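You operate a simulated robot arm through the tools that you are given. There is no shell and no other tool. Be economical: measure what you need, move in short steps, check, and stop when the job is done.

The job below is to be done with a simulated robot arm. You get a single attempt, and the scene is never put back.

JOB
Change the letter board from toy to joy and tilt it up again.
Fine: lay it flat to swap; the new tile is in the round table drawer, the old one goes there; shut the drawer; leave the board's button and dial. Where these are worked on the way, their far stop is far enough and under half their travel is too little: letter board, round table drawer.

Only the result counts: the job must be done as asked and must still hold three seconds after the hand-in. Knocking over, shifting, dropping, spilling or breaking anything else fails it.

ROBOT AND FRAMES
A 6-joint arm with a fingered hand, fixed in place. Base frame: the origin is at the foot of the arm, x ahead of it, y to its left, z up. Units: mm, degrees, N and s.
With the tool pointing down near the work surface it reaches from about 240 to 500 mm from the base axis. Its first joint turns from -166.0 to 166.0 degrees. Payload 2.3 kg.
Tool frame: the origin (TCP) lies between the finger pads and is the grasp point; the fingertips stand 22 mm ahead of it; z points along the fingers, y is the line along which they close. The gripper opens to 112 mm. The gripper's body begins 60 mm behind the TCP. The gripper is a hand of 3 fingers: y runs from the thumb to the fingers, the wrist lies at [0, 0, -218] in the tool frame, and closing takes about 1.5 s.
Orientation is that of the tool frame in the base frame, as [roll, pitch, yaw] about the fixed x, y, z axes, in that order (R = Rz(yaw) Ry(pitch) Rx(roll)). With the fingers straight down and closing along the base's y, the tool's x points along the base's -x, its y along +y and its z along -z.

CONTROLS
- The arm moves only by the tool drive_tool. Its argument "motion" is a list of rows, each a list of 7 numbers: the shift along the tool's x, y, z in units of 30 mm (1.0 is 30 mm), then the turn, a rotation vector about the tool's x, y, z in units of 4 degrees (1.0 is 4 degrees), then the gripper command, from -1 (shut) to 1 (fully open), values between in proportion. In form: [[tx, ty, tz, ax, ay, az, fingers], ...]. A call has 1 to 20 rows; each row shifts and turns the commanded pose from where the row before left it, along the tool's axes as they then stand. A call with a number of a shift or a turn outside -1 to 1 is refused whole. Each row takes 0.2 s and may step no farther than 50 mm and 8.6 degrees from the row before; otherwise, or with a gripper value out of range, the whole call is refused. A pose out of reach is approached as far as the arm can. The call stops where the force on the tool passes 70 N (or 10 N more than at its start, if that is more) or the arm is blocked; 0.2 s more then pass. Each finger travels about 72 mm/s and halts on what it meets, pressing with about 24 N; the grip force reading is that of the motor and also rises with nothing between the fingers. The clock runs only during rows and for 0.2 s after the last one: add rows that do not move to give the fingers time. It gives the time, the measured TCP pose, the force on the tool (base axes), the opening and the grip force at its end, in the units of the frame above (readings bear some noise), with the torque about the TCP (base axes, N m) and any sound that the robot's microphone picked up.
- Cameras (640 x 400 px; columns grow to the right, rows downward): "scene" is fixed at [401.4, -651.3, 1286.4]; the picture's right is [1.00, -0.08, 0.00], its down [-0.05, -0.64, -0.77] and it looks along [0.06, 0.76, -0.64] (base axes); focal length 289 px, centre (320, 200). "wrist" rides on the gripper at [66, 3, -80] in the tool frame; the picture's right is [-0.05, 1.00, 0.00], its down [-0.77, -0.04, -0.64] and it looks along [-0.64, -0.03, 0.77] (tool axes); focal length 275 px, centre (320, 200). There is no depth. A picture from a camera that has moved, and an enlarged one, comes with that camera's place and axes in the base frame and with its lens.
- snapshot(camera): a new picture of that camera. The clock stands still meanwhile.
- lift_body(by): slides the trunk up (or, below 0, down) by that many mm; the arm rides with it, the base frame stays. It gives what a move gives, with no picture.
- set_grasp(shape): the hand has 3 fingers and takes this shape, open, in about a second: jaw (thumb against the fingers, like two jaws); tri (thumb and two fingers); tip (a fingertip pinch); poke (one finger out to press); point (the index stretched); flat (the hand flat); cup (the hand cupped); fist (a fist). The gripper value then closes the fingers along that shape, each until it touches; the sizes above hold for jaw. It gives what a move gives, with no picture.
- inspect(camera, box): a new picture of the part [left, top, right, bottom] of that camera's present view, enlarged. The clock stands still meanwhile.
- job_done(): hands the job in; it is judged then, once.

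Work in short steps. Places have to be worked out from the pictures, the camera data and where the tool is seen: move nearer, look again, correct. Check each grasp and each placing, and mend what went wrong. You have 120 turns and 64 pictures in all, those below and enlarged ones among them. Open the gripper and draw the arm clear of the work before you hand the job in, unless the task says otherwise; then end with one line.

The tools are called after ">>>" by a JSON object that holds its "fn" and its "kwargs". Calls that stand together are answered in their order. drive_tool: Moves the arm, as the interface text tells. Its arguments: {"type":"object","properties":{"motion":{"type":"array"}},"required":["motion"]} The other tools are called the same way: lift_body (by) slides the trunk up or down; set_grasp (shape) gives the hand a shape; snapshot (camera) takes a picture; inspect (camera, box) takes an enlarged picture of a part of a camera's view; job_done () hands the job in.

At the start:

```text
clock: 0.0
position: [299.5, -81.1, 1058.8]
tool_rot: [180.0, 0.0, 179.9]
wrist_force: [0.0, -0.4, -0.3]
ft_torque: [0.03, 0.02, 0.02]
finger_gap: 111.6
grasp_force: 0.1
shape: jaw
trunk travel left (down, up): [-303.0, 287.0]
```

scene: 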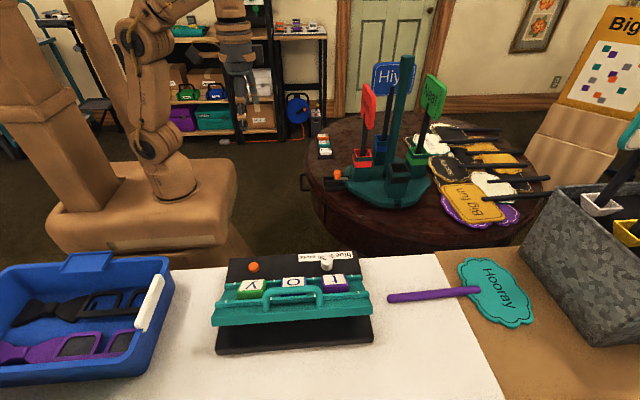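
wrist: 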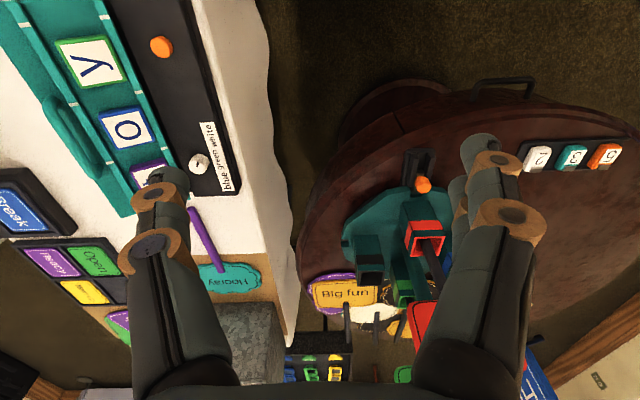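

I'll start by enlarging the board and the round table to understand the mechanisms.

>>> {"fn": "inspect", "kwargs": {"camera": "scene", "box": [200, 240, 390, 360]}}

>>> {"fn": "inspect", "kwargs": {"camera": "scene", "box": [290, 100, 480, 220]}}

>>> {"fn": "inspect", "kwargs": {"camera": "wrist", "box": [0, 0, 320, 220]}}

>>> {"fn": "inspect", "kwargs": {"camera": "wrist", "box": [300, 50, 640, 270]}}

```text
3.33 times, centred on (295, 300) of scene
camera zoom: at [401.4, -651.3, 1286.4], right [1.0, -0.08, 0.0], down [-0.05, -0.64, -0.77], along [0.06, 0.76, -0.64], focal length 962 px, centre (403, -133)
```

zoom: 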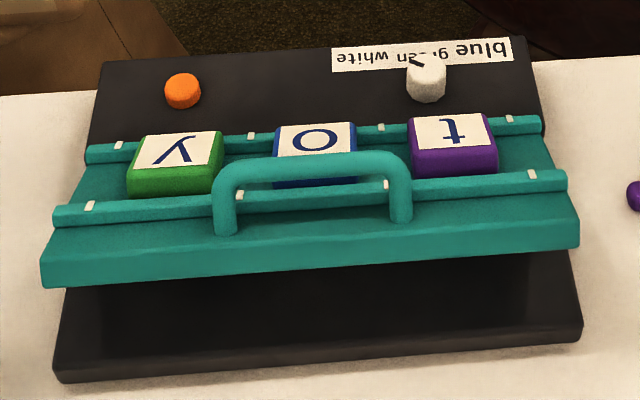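

```text
3.33 times, centred on (385, 160) of scene
camera zoom: at [401.4, -651.3, 1286.4], right [1.0, -0.08, 0.0], down [-0.05, -0.64, -0.77], along [0.06, 0.76, -0.64], focal length 962 px, centre (103, 333)
```

zoom: 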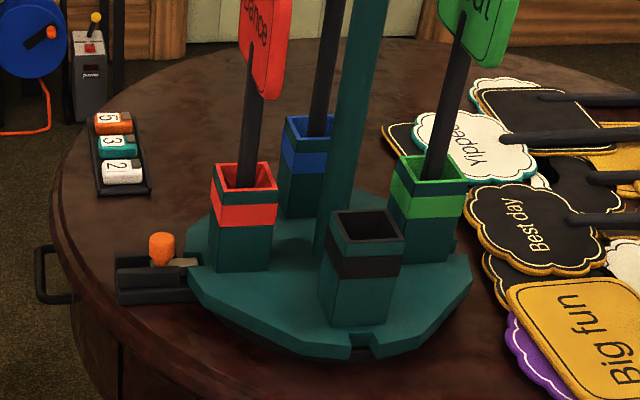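

```text
1.82 times, centred on (160, 110) of wrist
camera zoom: at [232.6, -78.6, 1139.5], right [0.05, 1.0, 0.0], down [0.77, -0.04, 0.64], along [0.64, -0.03, -0.77], focal length 500 px, centre (611, 364)
```

zoom: 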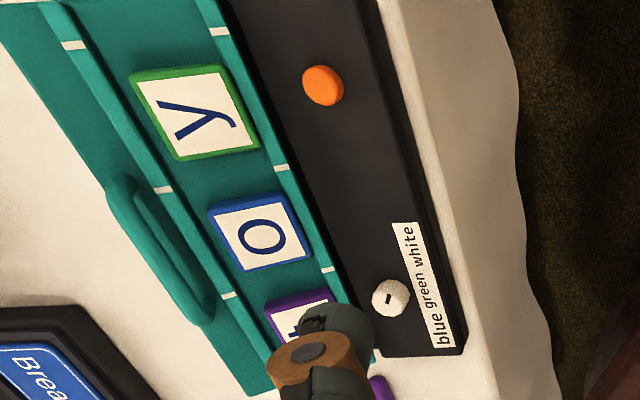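

```text
1.82 times, centred on (470, 160) of wrist
camera zoom: at [232.6, -78.6, 1139.5], right [0.05, 1.0, 0.0], down [0.77, -0.04, 0.64], along [0.64, -0.03, -0.77], focal length 500 px, centre (47, 273)
```

zoom: 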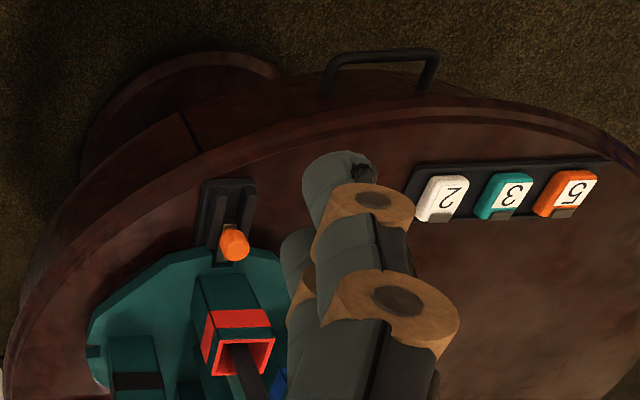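

Triangulating puts the board's tiles near (376,-337,812), the drawer handle near (400,268,597) and the round table top near z≈720. I'll swing over toward the drawer first and start turning the hand.

>>> {"fn": "drive_tool", "kwargs": {"motion": [[0.21, 0.96, 0.5, 0, 0, 0, 1], [0.21, 0.96, 0.5, 0, 0, 0, 1], [0.21, 0.96, 0.5, 0, 0, 0, 1], [0.21, 0.96, 0.5, 0, 0, 0, 1], [0.21, 0.96, 0.5, 0, 0, 0, 1], [0.21, 0.96, 0.5, 0, 0, 0, 1], [0.21, 0.96, 0.5, 0, 0, 0, 1], [0.21, 0.96, 0.5, 0, 0, 0, 1], [0, 0, 0, 0, 0, -1, 1], [0, 0, 0, 0, 0, -1, 1], [0, 0, 0, 0, 0, -1, 1], [0, 0, 0, 0, 0, -1, 1], [0, 0, 0, 0, 0, -1, 1], [0, 0, 0, 0, 0, -1, 1], [0, 0, 0, 0, 0, -1, 1], [0, 0, 0, 0, 0, -1, 1], [0, 0, 0, 0, 0, -1, 1], [0, 0, 0, 0, 0, -1, 1]]}}

>>> {"fn": "snapshot", "kwargs": {"camera": "wrist"}}

```text
clock: 3.8
position: [247.3, 150.1, 939.4]
tool_rot: [-180.0, -0.1, -139.9]
wrist_force: [0.4, 0.2, -0.6]
ft_torque: [-0.02, 0.04, -0.01]
finger_gap: 111.6
grasp_force: 0.0
shape: jaw
trunk travel left (down, up): [-303.0, 287.0]
```

```text
57 pictures are left
camera wrist: at [196.0, 108.6, 1020.0], right [-0.61, 0.79, 0.0], down [0.61, 0.47, 0.64], along [0.51, 0.39, -0.77], focal length 275 px, centre (320, 200)
```

wrist: 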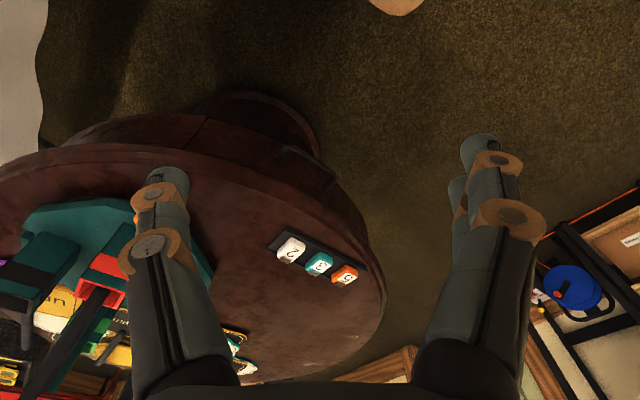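

The hand turned as planned. I'll enlarge the handle area to see how the drawer, its handle and the table rim relate.

>>> {"fn": "inspect", "kwargs": {"camera": "wrist", "box": [180, 80, 400, 220]}}

```text
2.86 times, centred on (290, 150) of wrist
camera zoom: at [196.0, 108.6, 1020.0], right [-0.61, 0.79, 0.0], down [0.61, 0.47, 0.64], along [0.51, 0.39, -0.77], focal length 786 px, centre (406, 343)
```

zoom: 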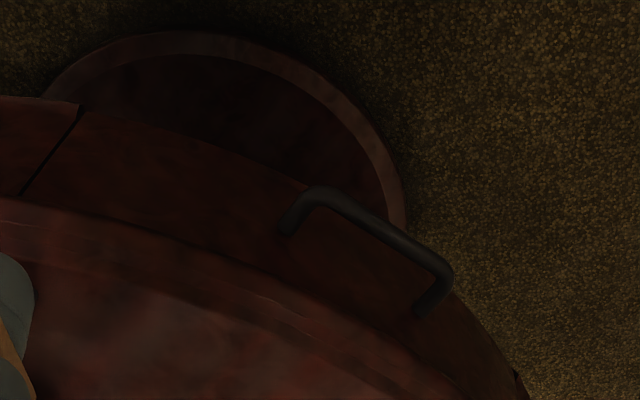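

The handle bar works out at x≈399, y 203–299, z≈623, just under the rim, and pulls along -x. I'll finish the yaw, move out over it and then start tilting the fingers towards it.

>>> {"fn": "drive_tool", "kwargs": {"motion": [[0, 0, 0, 0, 0, -1, 0.2], [0, 0, 0, 0, 0, -1, 0], [0, 0, 0, 0, 0, -1, -0.2], [0, 0, 0, 0, 0, -1, -0.2], [0, 0, 0, 0, 0, -1, -0.2], [0, 0, 0, 0, 0, -1, -0.2], [0, 0, 0, 0, 0, -1, -0.2], [0, 0, 0, 0, 0, -1, -0.2], [0, 0, 0, 0, 0, -1, -0.2], [0, 0, 0, 0, 0, -1, -0.2], [0, 0, 0, 0, 0, -1, -0.2], [0, 0, 0, 0, 0, -1, -0.2], [0, 0, 0, 0, 0, -0.5, -0.2], [-0.83, -0.67, 0.5, 0, 0, 0, -0.2], [-0.83, -0.67, 0.5, 0, 0, 0, -0.2], [-0.83, -0.67, 0.5, 0, 0, 0, -0.2], [-0.83, -0.67, 0.5, 0, 0, 0, -0.2]]}}

>>> {"fn": "drive_tool", "kwargs": {"motion": [[0, 0, 0, 1, 0, 0, -0.2], [0, 0, 0, 1, 0, 0, -0.2], [0, 0, 0, 1, 0, 0, -0.2], [0, 0, 0, 1, 0, 0, -0.2], [0, 0, 0, 1, 0, 0, -0.2], [0, 0, 0, 1, 0, 0, -0.2], [0, 0, 0, 1, 0, 0, -0.2], [0, 0, 0, 1, 0, 0, -0.2], [0, 0, 0, 1, 0, 0, -0.2], [0, 0, 0, 1, 0, 0, -0.2]]}}

>>> {"fn": "snapshot", "kwargs": {"camera": "scene"}}

```text
clock: 7.4
position: [326.2, 249.4, 878.3]
tool_rot: [179.9, 0.0, -90.0]
wrist_force: [0.3, 0.0, -0.8]
ft_torque: [0.0, 0.01, -0.01]
finger_gap: 45.1
grasp_force: 0.1
shape: jaw
trunk travel left (down, up): [-303.0, 287.0]
```

```text
clock: 9.6
position: [329.0, 249.9, 880.5]
tool_rot: [-139.8, 0.0, -90.0]
wrist_force: [-0.7, -0.8, 0.2]
ft_torque: [0.01, -0.02, -0.02]
finger_gap: 45.2
grasp_force: 0.1
shape: jaw
trunk travel left (down, up): [-303.0, 287.0]
```

```text
55 pictures are left
```

scene: 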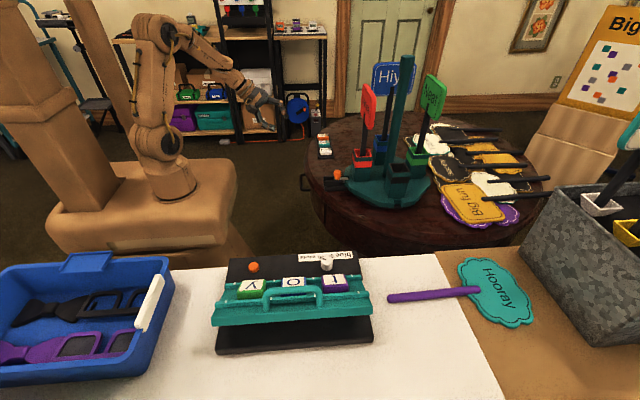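

The arm takes the tilt well. I'll tilt to 60° and lower the trunk so the hand comes level with the bar, staying short of it in x.

>>> {"fn": "drive_tool", "kwargs": {"motion": [[0, 0, 0, 1, 0, 0, -0.2], [0, 0, 0, 1, 0, 0, -0.2], [0, 0, 0, 1, 0, 0, -0.2], [0, 0, 0, 1, 0, 0, -0.2], [0, 0, 0, 1, 0, 0, -0.2]]}}

>>> {"fn": "lift_body", "kwargs": {"by": -225}}

>>> {"fn": "snapshot", "kwargs": {"camera": "wrist"}}

>>> {"fn": "inspect", "kwargs": {"camera": "scene", "box": [200, 110, 360, 210]}}

```text
clock: 10.8
position: [328.5, 249.1, 880.0]
tool_rot: [-119.9, 0.1, -90.0]
wrist_force: [0.0, -0.3, -0.4]
ft_torque: [-0.02, -0.02, 0.02]
finger_gap: 45.3
grasp_force: 0.2
shape: jaw
trunk travel left (down, up): [-303.0, 287.0]
```

```text
clock: 13.2
position: [328.8, 247.9, 655.6]
tool_rot: [-120.0, 0.0, -90.0]
wrist_force: [0.0, 0.0, -0.5]
ft_torque: [0.02, 0.01, -0.01]
finger_gap: 45.1
grasp_force: 0.1
shape: jaw
trunk travel left (down, up): [-78.0, 512.0]
```

```text
54 pictures are left
camera wrist: at [257.6, 182.0, 691.7], right [-0.5, 0.05, -0.87], down [-0.53, 0.77, 0.35], along [0.68, 0.64, -0.36], focal length 275 px, centre (320, 200)
```

wrist: 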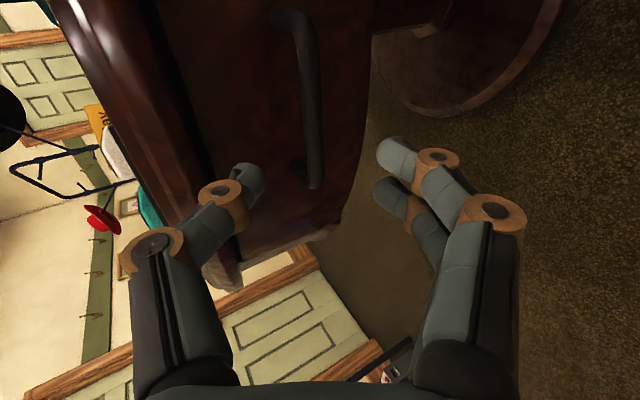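

```text
4.00 times, centred on (280, 160) of scene
camera zoom: at [401.4, -651.3, 1286.4], right [1.0, -0.08, 0.0], down [-0.05, -0.64, -0.77], along [0.06, 0.76, -0.64], focal length 1154 px, centre (480, 360)
```

zoom: 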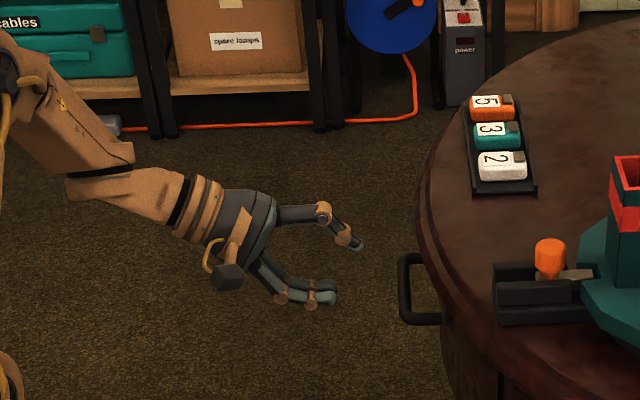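

The bar checks out at (400, 200–300, 622). I'll narrow the opening slightly and slide in along the finger axis, stopping with the bar about 10 mm ahead of the TCP.

>>> {"fn": "drive_tool", "kwargs": {"motion": [[0, -0.25, 0, 0, 0, 0, -0.4], [0, 0, 0.58, 0, 0, 0, -0.4], [0, 0, 0.58, 0, 0, 0, -0.4], [0, 0, 0.58, 0, 0, 0, -0.4], [0, 0, 0.58, 0, 0, 0, -0.4]]}}

>>> {"fn": "snapshot", "kwargs": {"camera": "wrist"}}

```text
clock: 14.4
position: [393.0, 249.6, 627.2]
tool_rot: [-120.1, 0.0, -90.0]
wrist_force: [-0.1, 0.8, 0.3]
ft_torque: [0.0, 0.02, 0.0]
finger_gap: 34.0
grasp_force: 0.0
shape: jaw
trunk travel left (down, up): [-78.0, 512.0]
```

```text
52 pictures are left
camera wrist: at [322.6, 182.9, 664.2], right [-0.5, 0.05, -0.87], down [-0.53, 0.77, 0.35], along [0.68, 0.64, -0.36], focal length 275 px, centre (320, 200)
```

wrist: 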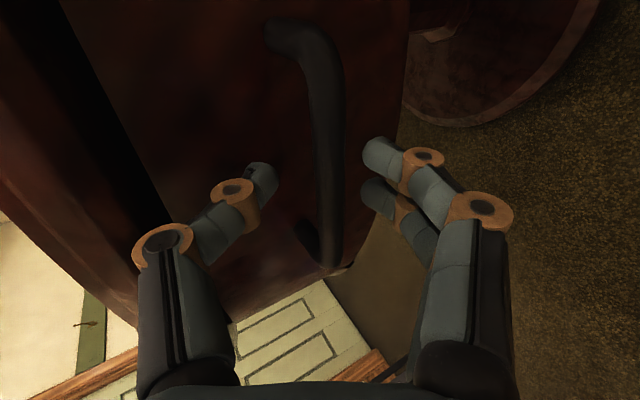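

The bar sits between thumb and fingers. I'll close on it.

>>> {"fn": "drive_tool", "kwargs": {"motion": [[0, 0, 0, 0, 0, 0, -1], [0, 0, 0, 0, 0, 0, -1], [0, 0, 0, 0, 0, 0, -1], [0, 0, 0, 0, 0, 0, -1], [0, 0, 0, 0, 0, 0, -1]]}}

```text
clock: 15.6
position: [393.4, 249.2, 626.3]
tool_rot: [-119.9, -0.1, -90.0]
wrist_force: [-0.2, -0.8, -8.0]
ft_torque: [0.01, -0.04, 0.03]
finger_gap: 0.0
grasp_force: 23.3
shape: jaw
trunk travel left (down, up): [-78.0, 512.0]
```

The gap reads 0, so I need to see whether the bar is held.

>>> {"fn": "snapshot", "kwargs": {"camera": "wrist"}}

```text
51 pictures are left
camera wrist: at [322.7, 183.0, 663.8], right [-0.5, 0.05, -0.86], down [-0.53, 0.77, 0.35], along [0.68, 0.63, -0.36], focal length 275 px, centre (320, 200)
```

wrist: 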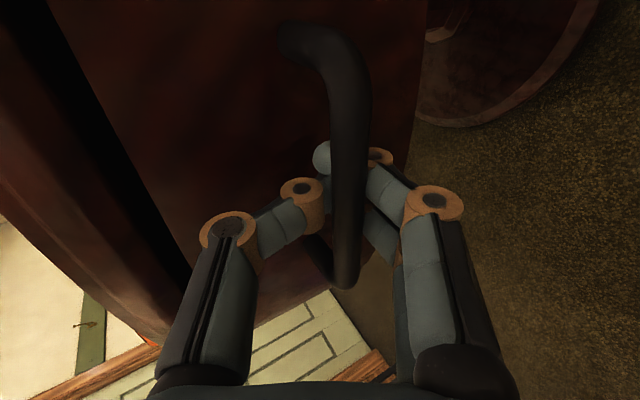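

The fingers have caged the bar, with the tips meeting behind it. I'll pull gently along -x.

>>> {"fn": "drive_tool", "kwargs": {"motion": [[0, 0.17, -0.29, 0, 0, 0, -1], [0, 0.17, -0.29, 0, 0, 0, -1], [0, 0.17, -0.29, 0, 0, 0, -1], [0, 0.17, -0.29, 0, 0, 0, -1], [0, 0.17, -0.29, 0, 0, 0, -1], [0, 0.17, -0.29, 0, 0, 0, -1], [0, 0.17, -0.29, 0, 0, 0, -1], [0, 0.17, -0.29, 0, 0, 0, -1], [0, 0.17, -0.29, 0, 0, 0, -1], [0, 0.17, -0.29, 0, 0, 0, -1]]}}

>>> {"fn": "snapshot", "kwargs": {"camera": "scene"}}

```text
clock: 17.8
position: [293.0, 248.5, 625.5]
tool_rot: [-120.1, -0.2, -90.2]
wrist_force: [0.4, -1.6, -12.2]
ft_torque: [-0.04, -0.06, 0.02]
finger_gap: 0.2
grasp_force: 24.4
shape: jaw
trunk travel left (down, up): [-78.0, 512.0]
```

```text
50 pictures are left
```

scene: 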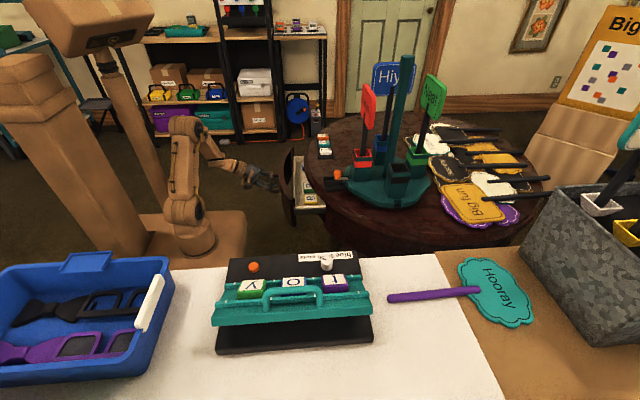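

The drawer is coming out. I'll keep pulling toward its stop.

>>> {"fn": "drive_tool", "kwargs": {"motion": [[0, 0.17, -0.29, 0, 0, 0, -1], [0, 0.17, -0.29, 0, 0, 0, -1], [0, 0.17, -0.29, 0, 0, 0, -1], [0, 0.17, -0.29, 0, 0, 0, -1], [0, 0.17, -0.29, 0, 0, 0, -1], [0, 0.17, -0.29, 0, 0, 0, -1]]}}

>>> {"fn": "inspect", "kwargs": {"camera": "scene", "box": [200, 120, 360, 220]}}

```text
clock: 19.2
position: [228.1, 248.2, 624.2]
tool_rot: [-120.0, 0.0, -89.9]
wrist_force: [-0.9, -1.7, -4.0]
ft_torque: [-0.01, -0.01, -0.02]
finger_gap: 0.0
grasp_force: 24.0
shape: jaw
trunk travel left (down, up): [-78.0, 512.0]
```

```text
4.00 times, centred on (280, 170) of scene
camera zoom: at [401.4, -651.3, 1286.4], right [1.0, -0.08, 0.0], down [-0.05, -0.64, -0.77], along [0.06, 0.76, -0.64], focal length 1154 px, centre (480, 320)
```

zoom: 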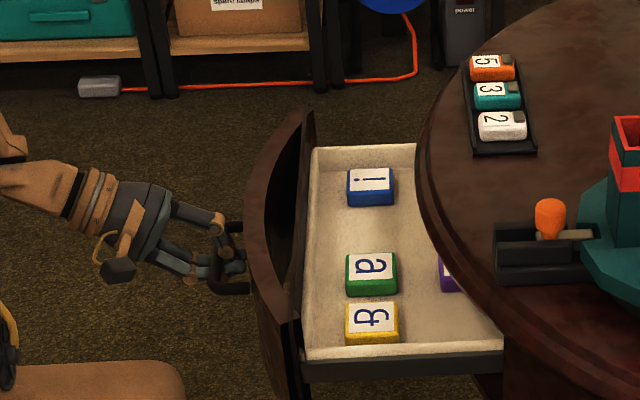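

More tiles appear: blue, green 'a', yellow '&' and a purple one still under the rim. I'll pull further.

>>> {"fn": "drive_tool", "kwargs": {"motion": [[0, 0.17, -0.29, 0, 0, 0, -1], [0, 0.17, -0.29, 0, 0, 0, -1], [0, 0.17, -0.29, 0, 0, 0, -1]]}}

>>> {"fn": "inspect", "kwargs": {"camera": "scene", "box": [200, 120, 360, 220]}}

```text
clock: 20.0
position: [199.3, 248.7, 623.9]
tool_rot: [-120.1, 0.1, -90.1]
wrist_force: [0.0, -3.3, -4.7]
ft_torque: [0.0, -0.01, 0.0]
finger_gap: 0.0
grasp_force: 23.9
shape: jaw
trunk travel left (down, up): [-78.0, 512.0]
```

```text
4.00 times, centred on (280, 170) of scene
camera zoom: at [401.4, -651.3, 1286.4], right [1.0, -0.08, 0.0], down [-0.05, -0.64, -0.77], along [0.06, 0.76, -0.64], focal length 1154 px, centre (480, 320)
```

zoom: 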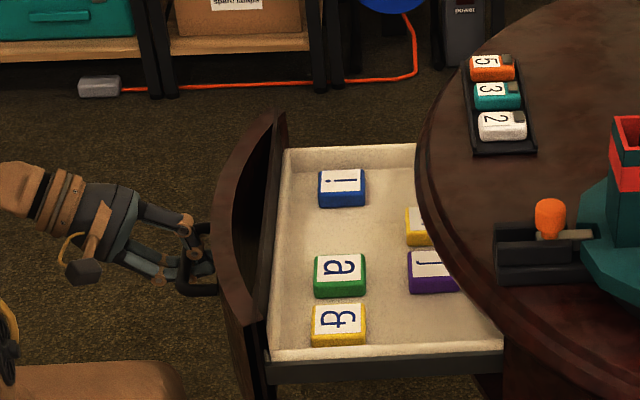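

Purple looks like the 'j' but is still under the rim, so I'll keep pulling.

>>> {"fn": "drive_tool", "kwargs": {"motion": [[0, 0.17, -0.29, 0, 0, 0, -1], [0, 0.17, -0.29, 0, 0, 0, -1], [0, 0.17, -0.29, 0, 0, 0, -1], [0, 0.17, -0.29, 0, 0, 0, -1]]}}

>>> {"fn": "inspect", "kwargs": {"camera": "scene", "box": [200, 120, 360, 220]}}

```text
clock: 21.0
position: [159.6, 248.9, 624.7]
tool_rot: [-120.0, 0.0, -89.9]
wrist_force: [0.2, -2.0, -3.8]
ft_torque: [-0.01, -0.03, 0.0]
finger_gap: 0.0
grasp_force: 24.0
shape: jaw
trunk travel left (down, up): [-78.0, 512.0]
```

```text
4.00 times, centred on (280, 170) of scene
camera zoom: at [401.4, -651.3, 1286.4], right [1.0, -0.08, 0.0], down [-0.05, -0.64, -0.77], along [0.06, 0.76, -0.64], focal length 1154 px, centre (480, 320)
```

zoom: 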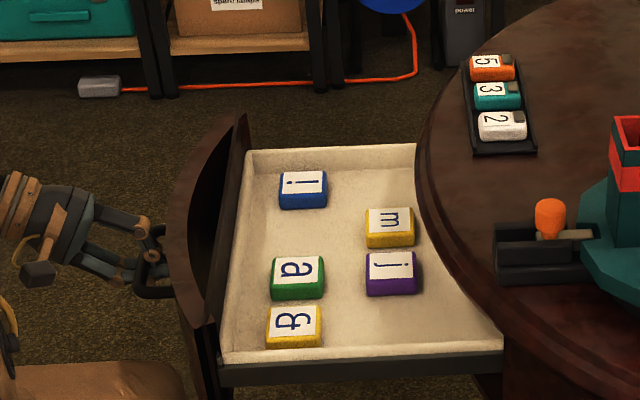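

Purple is the 'j'; a bit more travel would clear the rim better. I'll try 25 mm more and stop if it blocks.

>>> {"fn": "drive_tool", "kwargs": {"motion": [[0, 0.14, -0.24, 0, 0, 0, -1], [0, 0.14, -0.24, 0, 0, 0, -1], [0, 0.14, -0.24, 0, 0, 0, -1]]}}

>>> {"fn": "snapshot", "kwargs": {"camera": "wrist"}}

```text
clock: 21.8
position: [147.7, 245.3, 626.4]
tool_rot: [-120.2, 0.3, -92.9]
wrist_force: [0.3, 9.5, -13.3]
ft_torque: [0.07, -0.14, -0.04]
finger_gap: 0.2
grasp_force: 23.9
shape: jaw
trunk travel left (down, up): [-78.0, 512.0]
```

```text
46 pictures are left
camera wrist: at [74.0, 182.0, 663.4], right [-0.5, 0.08, -0.86], down [-0.49, 0.79, 0.36], along [0.71, 0.6, -0.36], focal length 275 px, centre (320, 200)
```

wrist: 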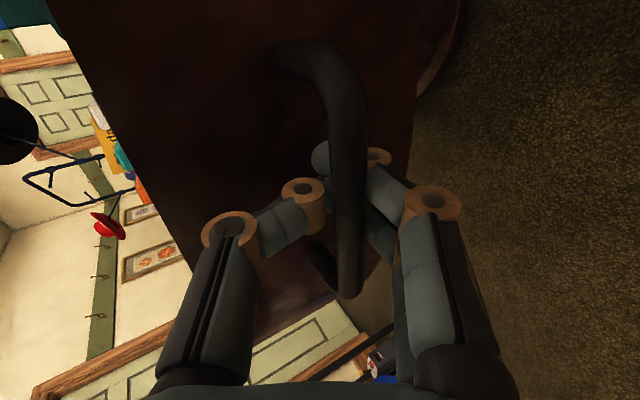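

It stopped around x≈148, likely the end stop. I'll release to a 45 mm gap and ease back along the finger axis.

>>> {"fn": "drive_tool", "kwargs": {"motion": [[0, 0, 0, 0, 0, 0, -0.2], [0, 0, 0, 0, 0, 0, -0.2], [0, 0, 0, 0, 0, 0, -0.2], [0, 0, 0, 0, 0, 0, -0.2]]}}

>>> {"fn": "drive_tool", "kwargs": {"motion": [[0, 0, -0.5, 0, 0, 0, -0.1], [0, 0, -0.5, 0, 0, 0, -0.1]]}}

>>> {"fn": "snapshot", "kwargs": {"camera": "wrist"}}

```text
clock: 22.8
position: [147.8, 244.0, 626.5]
tool_rot: [-120.1, 0.3, -92.8]
wrist_force: [0.2, 0.0, 0.6]
ft_torque: [0.01, -0.02, 0.0]
finger_gap: 44.1
grasp_force: 0.0
shape: jaw
trunk travel left (down, up): [-78.0, 512.0]
```

```text
clock: 23.6
position: [145.5, 236.6, 638.6]
tool_rot: [-119.5, -0.8, -97.9]
wrist_force: [0.2, -0.6, 0.8]
ft_torque: [-0.02, 0.0, 0.02]
finger_gap: 49.9
grasp_force: 0.1
shape: jaw
trunk travel left (down, up): [-78.0, 512.0]
stopped in row 2: the arm was blocked; the commanded pose is now the measured one
```

```text
45 pictures are left
camera wrist: at [64.1, 181.4, 674.8], right [-0.48, 0.1, -0.87], down [-0.42, 0.84, 0.33], along [0.77, 0.53, -0.36], focal length 275 px, centre (320, 200)
```

wrist: 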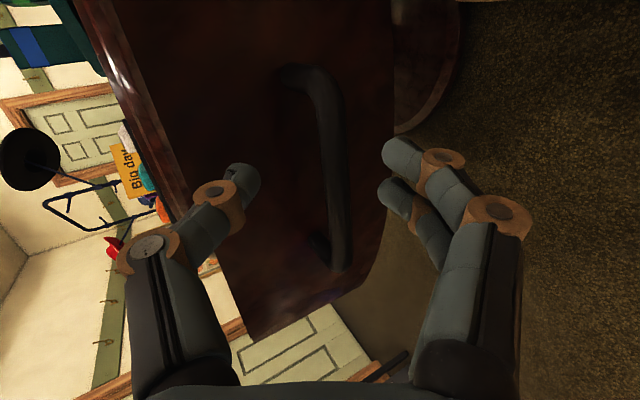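

That was the arm's inner reach limit, not the table. I'll slide +y along the bar to gain reach and then back off.

>>> {"fn": "drive_tool", "kwargs": {"motion": [[-0.5, 0, 0, 0, 0, 0, -0.1], [-0.4, 0, 0, 0, 0, 0, -0.1], [0, 0, -0.4, 0, 0, 0, -0.1], [0, 0, -0.4, 0, 0, 0, -0.1]]}}

>>> {"fn": "snapshot", "kwargs": {"camera": "wrist"}}

```text
clock: 24.6
position: [130.0, 264.4, 647.7]
tool_rot: [-119.3, -0.9, -98.8]
wrist_force: [-1.1, -0.5, 0.1]
ft_torque: [0.02, -0.01, 0.01]
finger_gap: 50.0
grasp_force: 0.0
shape: jaw
trunk travel left (down, up): [-78.0, 512.0]
```

```text
44 pictures are left
camera wrist: at [49.9, 210.0, 685.2], right [-0.48, 0.11, -0.87], down [-0.41, 0.85, 0.33], along [0.78, 0.52, -0.36], focal length 275 px, centre (320, 200)
```

wrist: 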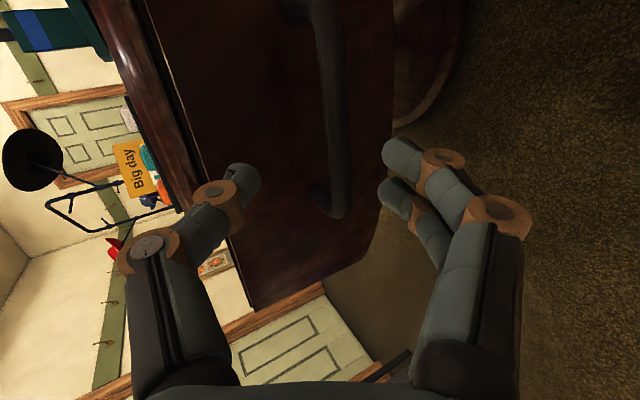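

The hand is clear of the bar now. I'll raise the trunk 200 mm.

>>> {"fn": "lift_body", "kwargs": {"by": 200}}

```text
clock: 26.7
position: [131.6, 264.9, 847.7]
tool_rot: [-119.5, -0.8, -98.8]
wrist_force: [-0.4, 0.2, 0.4]
ft_torque: [0.01, 0.02, -0.03]
finger_gap: 49.7
grasp_force: 0.1
shape: jaw
trunk travel left (down, up): [-278.0, 312.0]
```

I'll bring the tool upright again and move it to look down into the drawer.

>>> {"fn": "drive_tool", "kwargs": {"motion": [[0, 0, 0, -1, 0, 0, 0.5], [0, 0, 0, -1, 0, 0, 0.5], [0, 0, 0, -1, 0, 0, 0.5], [0, 0, 0, -1, 0, 0, 0.5], [0, 0, 0, -1, 0, 0, 0.5], [0, 0, 0, -1, 0, 0, 0.5], [0, 0, 0, -1, 0, 0, 0.5], [0, 0, 0, -1, 0, 0, 0.5], [0, 0, 0, -1, 0, 0, 0.5], [0, 0, 0, -1, 0, 0, 0.5], [0, 0, 0, -1, 0, 0, 0.5], [0, 0, 0, -1, 0, 0, 0.5], [0, 0, 0, -1, 0, 0, 0.5], [0, 0, 0, -1, 0, 0, 0.5], [0, 0, 0, -1, 0, 0, 0.5]]}}

```text
clock: 29.9
position: [126.4, 265.7, 848.8]
tool_rot: [-179.6, -0.8, -97.8]
wrist_force: [-0.2, 0.7, -0.5]
ft_torque: [-0.01, 0.0, -0.04]
finger_gap: 83.5
grasp_force: 0.0
shape: jaw
trunk travel left (down, up): [-278.0, 312.0]
```

>>> {"fn": "drive_tool", "kwargs": {"motion": [[0.62, -0.92, 0, 0, 0, 0, 0.5], [0.62, -0.92, 0, 0, 0, 0, 0.5], [0.62, -0.92, 0, 0, 0, 0, 0.5], [0.62, -0.92, 0, 0, 0, 0, 0.5], [0.62, -0.92, 0, 0, 0, 0, 0.5], [0.62, -0.92, 0, 0, 0, 0, 0.5], [0.62, -0.92, 0, 0, 0, 0, 0.5]]}}

>>> {"fn": "snapshot", "kwargs": {"camera": "wrist"}}

```text
clock: 31.5
position: [300.1, 110.6, 851.4]
tool_rot: [-179.6, -0.8, -97.8]
wrist_force: [-0.2, 0.1, 0.1]
ft_torque: [0.01, 0.02, -0.02]
finger_gap: 83.8
grasp_force: 0.0
shape: jaw
trunk travel left (down, up): [-278.0, 312.0]
```

```text
43 pictures are left
camera wrist: at [287.6, 46.4, 930.9], right [-0.98, 0.18, -0.01], down [0.13, 0.77, 0.63], along [0.12, 0.61, -0.78], focal length 275 px, centre (320, 200)
```

wrist: 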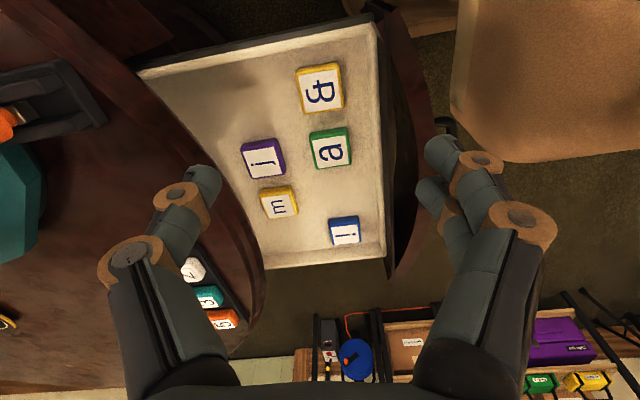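

>>> {"fn": "inspect", "kwargs": {"camera": "wrist", "box": [210, 50, 390, 270]}}

```text
1.82 times, centred on (300, 160) of wrist
camera zoom: at [287.6, 46.4, 930.9], right [-0.98, 0.18, -0.01], down [0.13, 0.77, 0.63], along [0.12, 0.61, -0.78], focal length 500 px, centre (356, 273)
```

zoom: 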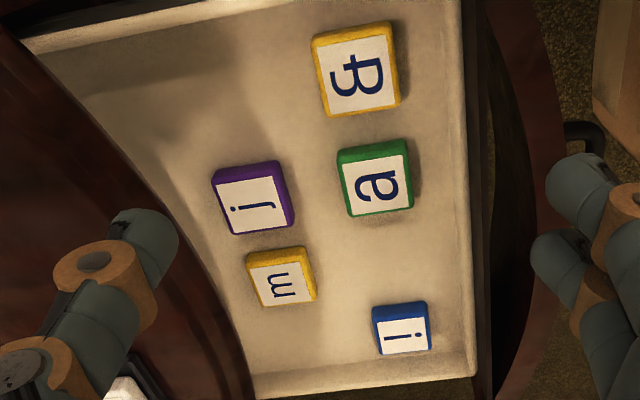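

The letters lie sideways; I need a closer view to tell their up direction.

>>> {"fn": "inspect", "kwargs": {"camera": "wrist", "box": [230, 120, 310, 220]}}

>>> {"fn": "inspect", "kwargs": {"camera": "wrist", "box": [300, 120, 380, 250]}}

```text
4.00 times, centred on (270, 170) of wrist
camera zoom: at [287.6, 46.4, 930.9], right [-0.98, 0.18, -0.01], down [0.13, 0.77, 0.63], along [0.12, 0.61, -0.78], focal length 1101 px, centre (520, 320)
```

zoom: 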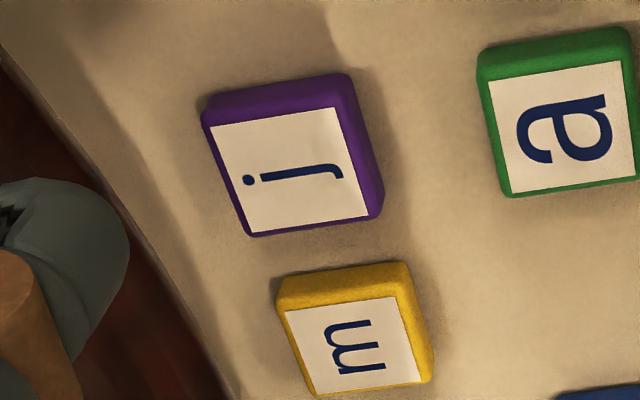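

```text
3.08 times, centred on (340, 185) of wrist
camera zoom: at [287.6, 46.4, 930.9], right [-0.98, 0.18, -0.01], down [0.13, 0.77, 0.63], along [0.12, 0.61, -0.78], focal length 847 px, centre (258, 246)
```

zoom: 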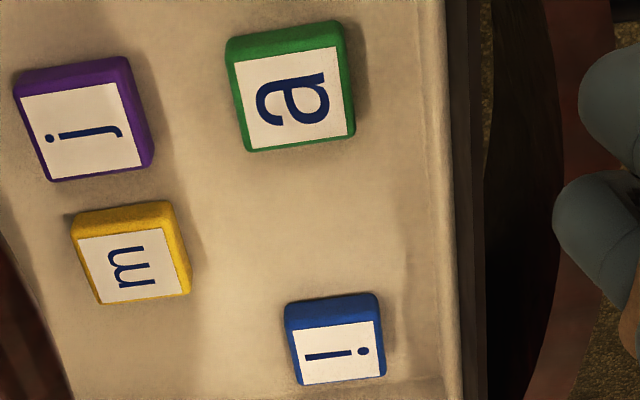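

'j' is confirmed, its top pointing +x. I'll take a fresh scene zoom of the drawer to triangulate.

>>> {"fn": "inspect", "kwargs": {"camera": "scene", "box": [240, 140, 360, 215]}}

```text
5.33 times, centred on (300, 178) of scene
camera zoom: at [401.4, -651.3, 1286.4], right [1.0, -0.08, 0.0], down [-0.05, -0.64, -0.77], along [0.06, 0.76, -0.64], focal length 1539 px, centre (427, 320)
```

zoom: 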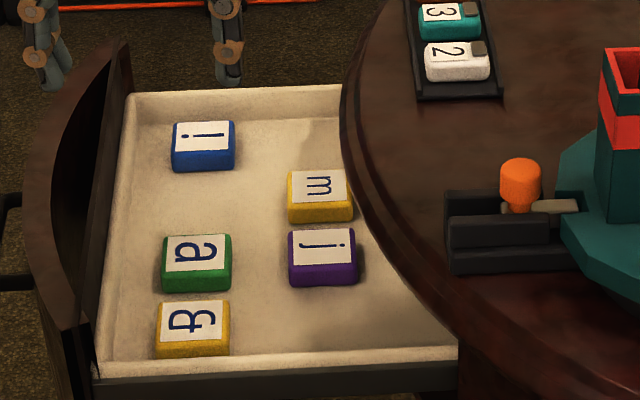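

j sits at about (395, 214), top z≈622, with a usable gap to 'm'. Next the board: I'll raise the trunk and turn the hand back so it closes along y, ready for the board's handle.

>>> {"fn": "lift_body", "kwargs": {"by": 110}}

>>> {"fn": "drive_tool", "kwargs": {"motion": [[0, 0, 0, 0, 0, 1, 0.5], [0, 0, 0, 0, 0, 1, 0.5], [0, 0, 0, 0, 0, 1, 0.5], [0, 0, 0, 0, 0, 1, 0.5], [0, 0, 0, 0, 0, 1, 0.5], [0, 0, 0, 0, 0, 1, 0.5], [0, 0, 0, 0, 0, 1, 0.5], [0, 0, 0, 0, 0, 1, 0.5], [0, 0, 0, 0, 0, 1, 0.5], [0, 0, 0, 0, 0, 1, 0.5], [0, 0, 0, 0, 0, 1, 0.5], [0, 0, 0, 0, 0, 1, 0.5], [0, 0, 0, 0, 0, 1, 0.5], [0, 0, 0, 0, 0, 1, 0.5], [0, 0, 0, 0, 0, 1, 0.5], [0, 0, 0, 0, 0, 1, 0.5], [0, 0, 0, 0, 0, 1, 0.5], [0, 0, 0, 0, 0, 1, 0.5], [0, 0, 0, 0, 0, 1, 0.5], [0, 0, 0, 0, 0, 1, 0.5]]}}

```text
clock: 33.0
position: [300.0, 112.2, 959.4]
tool_rot: [-179.4, -0.8, -97.7]
wrist_force: [-0.5, 0.0, 0.3]
ft_torque: [0.01, -0.01, -0.04]
finger_gap: 83.6
grasp_force: 0.1
shape: jaw
trunk travel left (down, up): [-388.0, 202.0]
```

```text
clock: 37.1
position: [299.9, 111.3, 959.4]
tool_rot: [-179.1, 0.3, -177.8]
wrist_force: [0.2, 0.5, -0.6]
ft_torque: [0.01, 0.02, 0.0]
finger_gap: 83.7
grasp_force: 0.1
shape: jaw
trunk travel left (down, up): [-388.0, 202.0]
```

>>> {"fn": "drive_tool", "kwargs": {"motion": [[-0.08, -0.93, 0, 0, 0, 0.55, 0.5], [-0.08, -0.93, 0, 0, 0, 0, 0.5], [-0.08, -0.93, 0, 0, 0, 0, 0.5], [-0.08, -0.93, 0, 0, 0, 0, 0.5], [-0.08, -0.93, 0, 0, 0, 0, 0.5], [-0.08, -0.93, 0, 0, 0, 0, 0.5], [-0.08, -0.93, 0, 0, 0, 0, 0.5], [-0.08, -0.93, 0, 0, 0, 0, 0.5], [-0.08, -0.93, 0, 0, 0, 0, 0.5], [-0.08, -0.93, 0, 0, 0, 0, 0.5], [-0.08, -0.93, 0, 0, 0, 0, 0.5], [-0.08, -0.93, 0, 0, 0, 0, 0.5], [-0.08, -0.93, 0, 0, 0, 0, 0.5]]}}

>>> {"fn": "snapshot", "kwargs": {"camera": "wrist"}}

```text
clock: 40.0
position: [332.1, -250.4, 965.6]
tool_rot: [-179.0, 0.4, 180.0]
wrist_force: [-0.2, -0.2, 0.1]
ft_torque: [-0.01, 0.03, 0.0]
finger_gap: 83.4
grasp_force: 0.1
shape: jaw
trunk travel left (down, up): [-388.0, 202.0]
```

```text
38 pictures are left
camera wrist: at [266.0, -247.3, 1044.8], right [0.04, 1.0, -0.01], down [0.77, -0.02, 0.64], along [0.64, -0.04, -0.77], focal length 275 px, centre (320, 200)
```

wrist: 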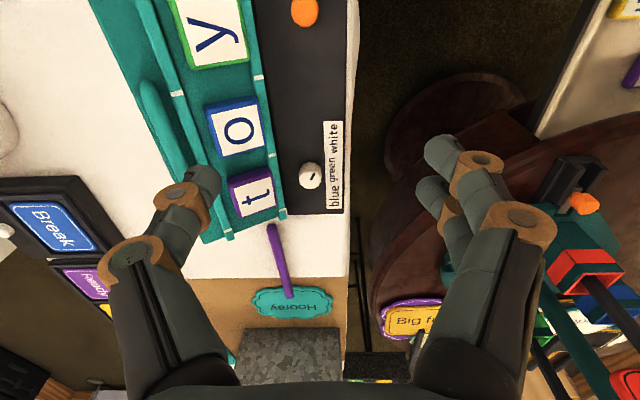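

t triangulates to about (452,-329,815), and the handle bar to about (370,-367,848). I'll tilt the hand 30° outward, matching the board's slope, and come above the bar.

>>> {"fn": "drive_tool", "kwargs": {"motion": [[0, 0, 0, 1, 0, 0, 0.2], [0, 0, 0, 1, 0, 0, 0], [0, 0, 0, 1, 0, 0, 0], [0, 0, 0, 1, 0, 0, 0], [0, 0, 0, 1, 0, 0, 0], [0, 0, 0, 1, 0, 0, 0], [0, 0, 0, 1, 0, 0, 0], [0, 0, 0, 0.25, 0, 0, 0], [-0.32, -0.35, 0.6, 0, 0, 0, 0], [-0.32, -0.35, 0.6, 0, 0, 0, 0], [-0.32, -0.35, 0.6, 0, 0, 0, 0], [-0.32, -0.35, 0.6, 0, 0, 0, 0]]}}

>>> {"fn": "snapshot", "kwargs": {"camera": "wrist"}}

>>> {"fn": "inspect", "kwargs": {"camera": "scene", "box": [200, 180, 400, 360]}}

```text
clock: 42.5
position: [373.1, -323.4, 923.3]
tool_rot: [-150.2, 0.5, -179.9]
wrist_force: [0.2, 0.2, 1.0]
ft_torque: [0.0, 0.0, 0.01]
finger_gap: 56.7
grasp_force: 0.1
shape: jaw
trunk travel left (down, up): [-388.0, 202.0]
```

```text
37 pictures are left
camera wrist: at [306.6, -280.5, 991.1], right [0.05, 0.87, -0.5], down [0.77, 0.29, 0.57], along [0.64, -0.41, -0.65], focal length 275 px, centre (320, 200)
```

wrist: 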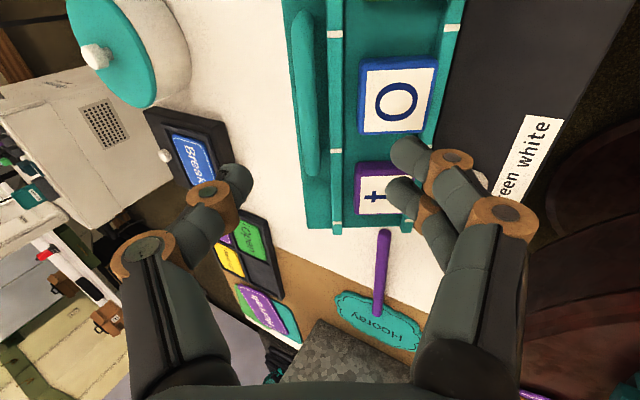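

```text
2.22 times, centred on (300, 270) of scene
camera zoom: at [401.4, -651.3, 1286.4], right [1.0, -0.08, 0.0], down [-0.05, -0.64, -0.77], along [0.06, 0.76, -0.64], focal length 641 px, centre (364, 44)
```

zoom: 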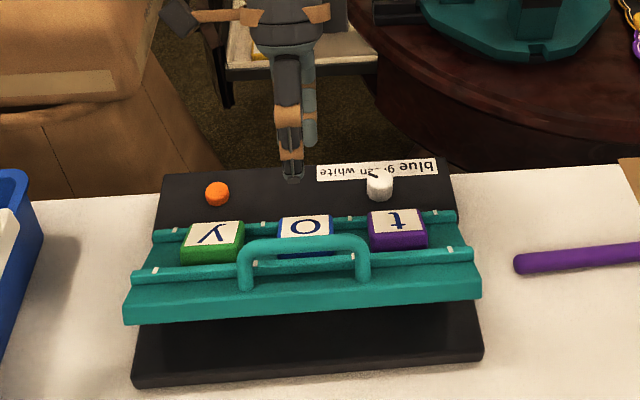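

The bar refines to (378,-374,853), spanning x 333–423. I'll narrow the opening and descend along the finger axis until the bar is just ahead of the TCP.

>>> {"fn": "drive_tool", "kwargs": {"motion": [[-0.07, -0.29, 0, 0, 0, 0, -0.4], [0, 0, 0.5, 0, 0, 0, -0.4], [0, 0, 0.5, 0, 0, 0, -0.4], [0, 0, 0.5, 0, 0, 0, -0.4], [0, 0, 0.5, 0, 0, 0, -0.4]]}}

>>> {"fn": "snapshot", "kwargs": {"camera": "wrist"}}

```text
clock: 43.8
position: [372.4, -360.2, 876.5]
tool_rot: [-150.1, 0.4, -179.9]
wrist_force: [0.2, -0.5, 0.4]
ft_torque: [0.04, -0.02, -0.02]
finger_gap: 34.2
grasp_force: 0.0
shape: jaw
trunk travel left (down, up): [-388.0, 202.0]
```

```text
35 pictures are left
camera wrist: at [306.7, -318.0, 943.4], right [0.05, 0.87, -0.5], down [0.77, 0.29, 0.57], along [0.64, -0.41, -0.65], focal length 275 px, centre (320, 200)
```

wrist: 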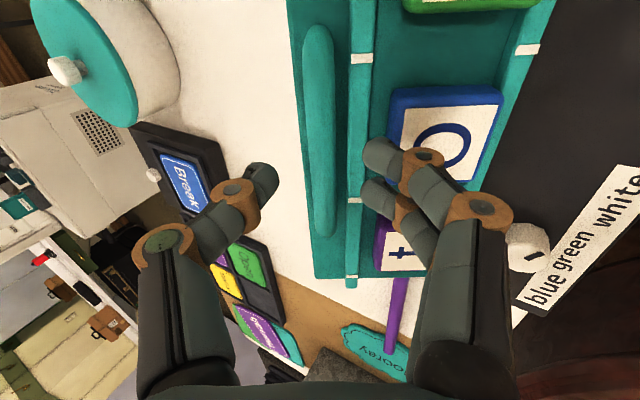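

The bar lies right on the hand's centreline. I'll go 18 mm further and close.

>>> {"fn": "drive_tool", "kwargs": {"motion": [[0, 0, 0.35, 0, 0, 0, -0.4], [0, 0, 0.3, 0, 0, 0, -0.4], [0, 0, 0, 0, 0, 0, -1], [0, 0, 0, 0, 0, 0, -1], [0, 0, 0, 0, 0, 0, -1], [0, 0, 0, 0, 0, 0, -1]]}}

>>> {"fn": "snapshot", "kwargs": {"camera": "wrist"}}

```text
clock: 45.1
position: [372.8, -370.4, 857.8]
tool_rot: [-150.3, 0.3, -180.0]
wrist_force: [-0.7, -3.2, -8.4]
ft_torque: [-0.04, 0.03, 0.0]
finger_gap: 0.2
grasp_force: 23.5
shape: jaw
trunk travel left (down, up): [-388.0, 202.0]
```

```text
34 pictures are left
camera wrist: at [306.7, -328.2, 925.6], right [0.05, 0.87, -0.5], down [0.77, 0.28, 0.57], along [0.64, -0.41, -0.65], focal length 275 px, centre (320, 200)
```

wrist: 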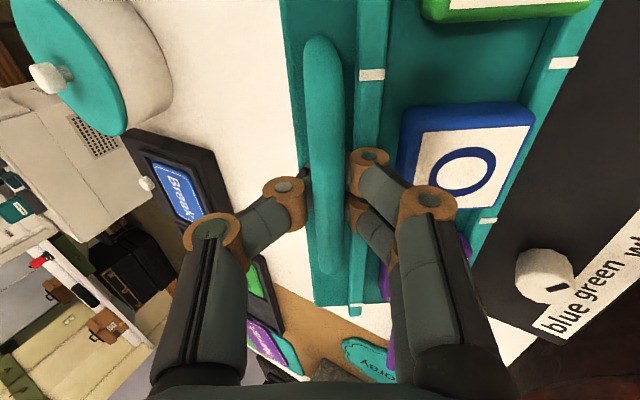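

The bar is caged. I'll follow the hinge arc down for the first half and check force.

>>> {"fn": "drive_tool", "kwargs": {"motion": [[0, -0.042, 0.293, 0, 0, 0, -1], [0, -0.042, 0.293, 0, 0, 0, -1], [0, -0.042, 0.293, 0, 0, 0, -1]]}}

>>> {"fn": "inspect", "kwargs": {"camera": "scene", "box": [200, 220, 400, 360]}}

```text
clock: 46.0
position: [374.9, -387.0, 839.9]
tool_rot: [-150.2, 0.4, -179.9]
wrist_force: [0.6, 0.5, 1.4]
ft_torque: [0.01, -0.02, 0.0]
finger_gap: 0.1
grasp_force: 24.1
shape: jaw
trunk travel left (down, up): [-388.0, 202.0]
```

```text
2.86 times, centred on (300, 290) of scene
camera zoom: at [401.4, -651.3, 1286.4], right [1.0, -0.08, 0.0], down [-0.05, -0.64, -0.77], along [0.06, 0.76, -0.64], focal length 825 px, centre (377, -57)
```

zoom: 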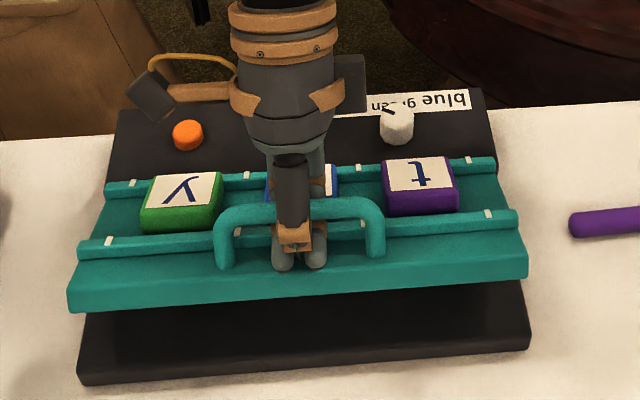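

Forces are small and the board is following. Continue the arc down.

>>> {"fn": "drive_tool", "kwargs": {"motion": [[0, 0.03, 0.29, 0, 0, 0, -1], [0, 0.03, 0.29, 0, 0, 0, -1], [0, 0.03, 0.29, 0, 0, 0, -1]]}}

>>> {"fn": "inspect", "kwargs": {"camera": "scene", "box": [200, 220, 400, 360]}}

```text
clock: 46.8
position: [373.4, -400.3, 815.9]
tool_rot: [-150.1, 0.5, -179.8]
wrist_force: [0.8, -16.1, 9.9]
ft_torque: [0.27, 0.03, 0.01]
finger_gap: 0.0
grasp_force: 24.0
shape: jaw
trunk travel left (down, up): [-388.0, 202.0]
```

```text
2.86 times, centred on (300, 290) of scene
camera zoom: at [401.4, -651.3, 1286.4], right [1.0, -0.08, 0.0], down [-0.05, -0.64, -0.77], along [0.06, 0.76, -0.64], focal length 825 px, centre (377, -57)
```

zoom: 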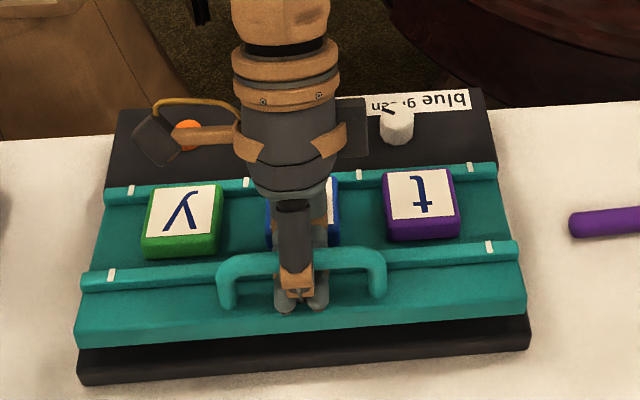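

Nearly flat; the force suggests going slightly more outward. Two small further steps.

>>> {"fn": "drive_tool", "kwargs": {"motion": [[0, 0, 0.22, 0, 0, 0, -1], [0, 0, 0.22, 0, 0, 0, -1]]}}

>>> {"fn": "inspect", "kwargs": {"camera": "scene", "box": [200, 220, 400, 360]}}

```text
clock: 47.4
position: [374.8, -407.2, 804.0]
tool_rot: [-150.2, 0.4, -179.9]
wrist_force: [3.0, -13.6, 9.3]
ft_torque: [0.45, -0.02, 0.0]
finger_gap: 0.0
grasp_force: 24.0
shape: jaw
trunk travel left (down, up): [-388.0, 202.0]
```

```text
2.86 times, centred on (300, 290) of scene
camera zoom: at [401.4, -651.3, 1286.4], right [1.0, -0.08, 0.0], down [-0.05, -0.64, -0.77], along [0.06, 0.76, -0.64], focal length 825 px, centre (377, -57)
```

zoom: 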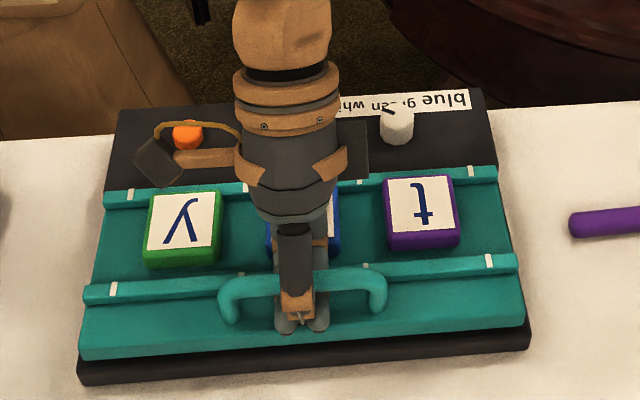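

Still a sliver of gap at the front. I'll go a little further down.

>>> {"fn": "drive_tool", "kwargs": {"motion": [[0, 0.04, 0.2, 0, 0, 0, -1], [0, 0.04, 0.2, 0, 0, 0, -1]]}}

>>> {"fn": "inspect", "kwargs": {"camera": "scene", "box": [200, 220, 400, 360]}}

```text
clock: 48.0
position: [373.8, -409.1, 799.4]
tool_rot: [-149.5, 0.9, -179.8]
wrist_force: [7.9, -15.7, 53.0]
ft_torque: [1.32, 0.12, -0.19]
finger_gap: 0.0
grasp_force: 23.8
shape: jaw
trunk travel left (down, up): [-388.0, 202.0]
```

```text
2.86 times, centred on (300, 290) of scene
camera zoom: at [401.4, -651.3, 1286.4], right [1.0, -0.08, 0.0], down [-0.05, -0.64, -0.77], along [0.06, 0.76, -0.64], focal length 825 px, centre (377, -57)
```

zoom: 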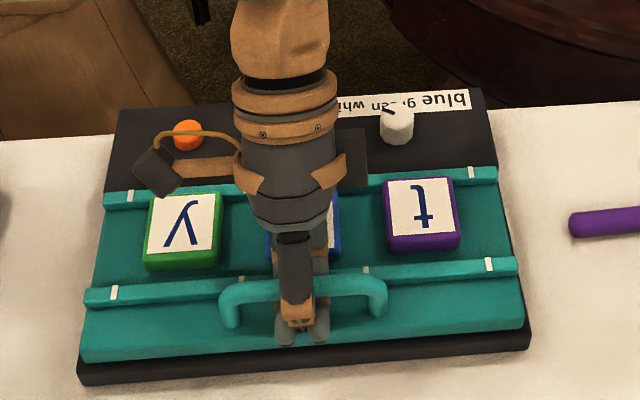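

53 N upward: the board is on its lower stop. I'll ease off, open to the same gap as before and retreat.

>>> {"fn": "drive_tool", "kwargs": {"motion": [[0, 0, -0.2, 0, 0, 0, -1], [0, 0, 0, 0, 0, 0, -0.4], [0, 0, 0, 0, 0, 0, -0.4], [0, 0, 0, 0, 0, 0, -0.4], [0, 0, -0.4, 0, 0, 0, -0.4], [0, 0, -0.6, 0, 0, 0, -0.4], [0, 0, -0.6, 0, 0, 0, -0.4], [0, 0, -0.6, 0, 0, 0, 0], [0, 0, -0.6, 0, 0, 0, 0.2]]}}

>>> {"fn": "snapshot", "kwargs": {"camera": "wrist"}}

>>> {"fn": "inspect", "kwargs": {"camera": "scene", "box": [200, 220, 400, 360]}}

```text
clock: 50.0
position: [374.9, -362.8, 871.5]
tool_rot: [-150.2, 0.3, -179.9]
wrist_force: [-0.1, -0.8, -0.4]
ft_torque: [0.02, 0.02, -0.02]
finger_gap: 66.8
grasp_force: 0.0
shape: jaw
trunk travel left (down, up): [-388.0, 202.0]
```

```text
29 pictures are left
camera wrist: at [308.4, -321.5, 938.2], right [0.05, 0.87, -0.5], down [0.77, 0.29, 0.57], along [0.64, -0.41, -0.65], focal length 275 px, centre (320, 200)
```

wrist: 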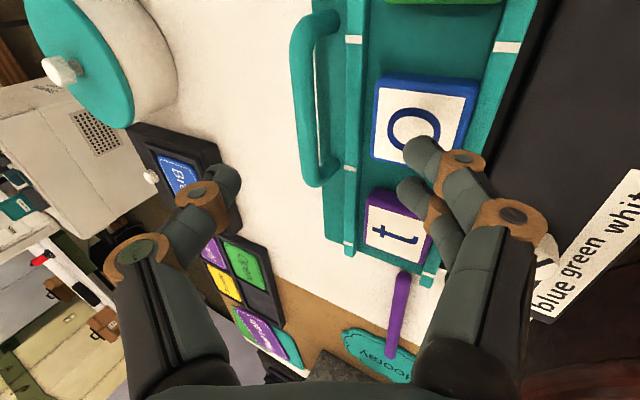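

```text
2.86 times, centred on (300, 290) of scene
camera zoom: at [401.4, -651.3, 1286.4], right [1.0, -0.08, 0.0], down [-0.05, -0.64, -0.77], along [0.06, 0.76, -0.64], focal length 825 px, centre (377, -57)
```

zoom: 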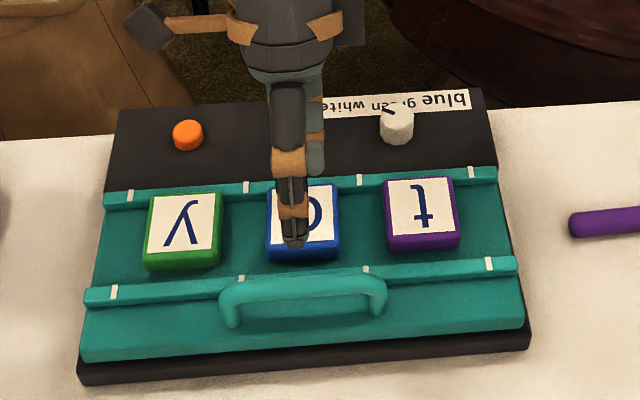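

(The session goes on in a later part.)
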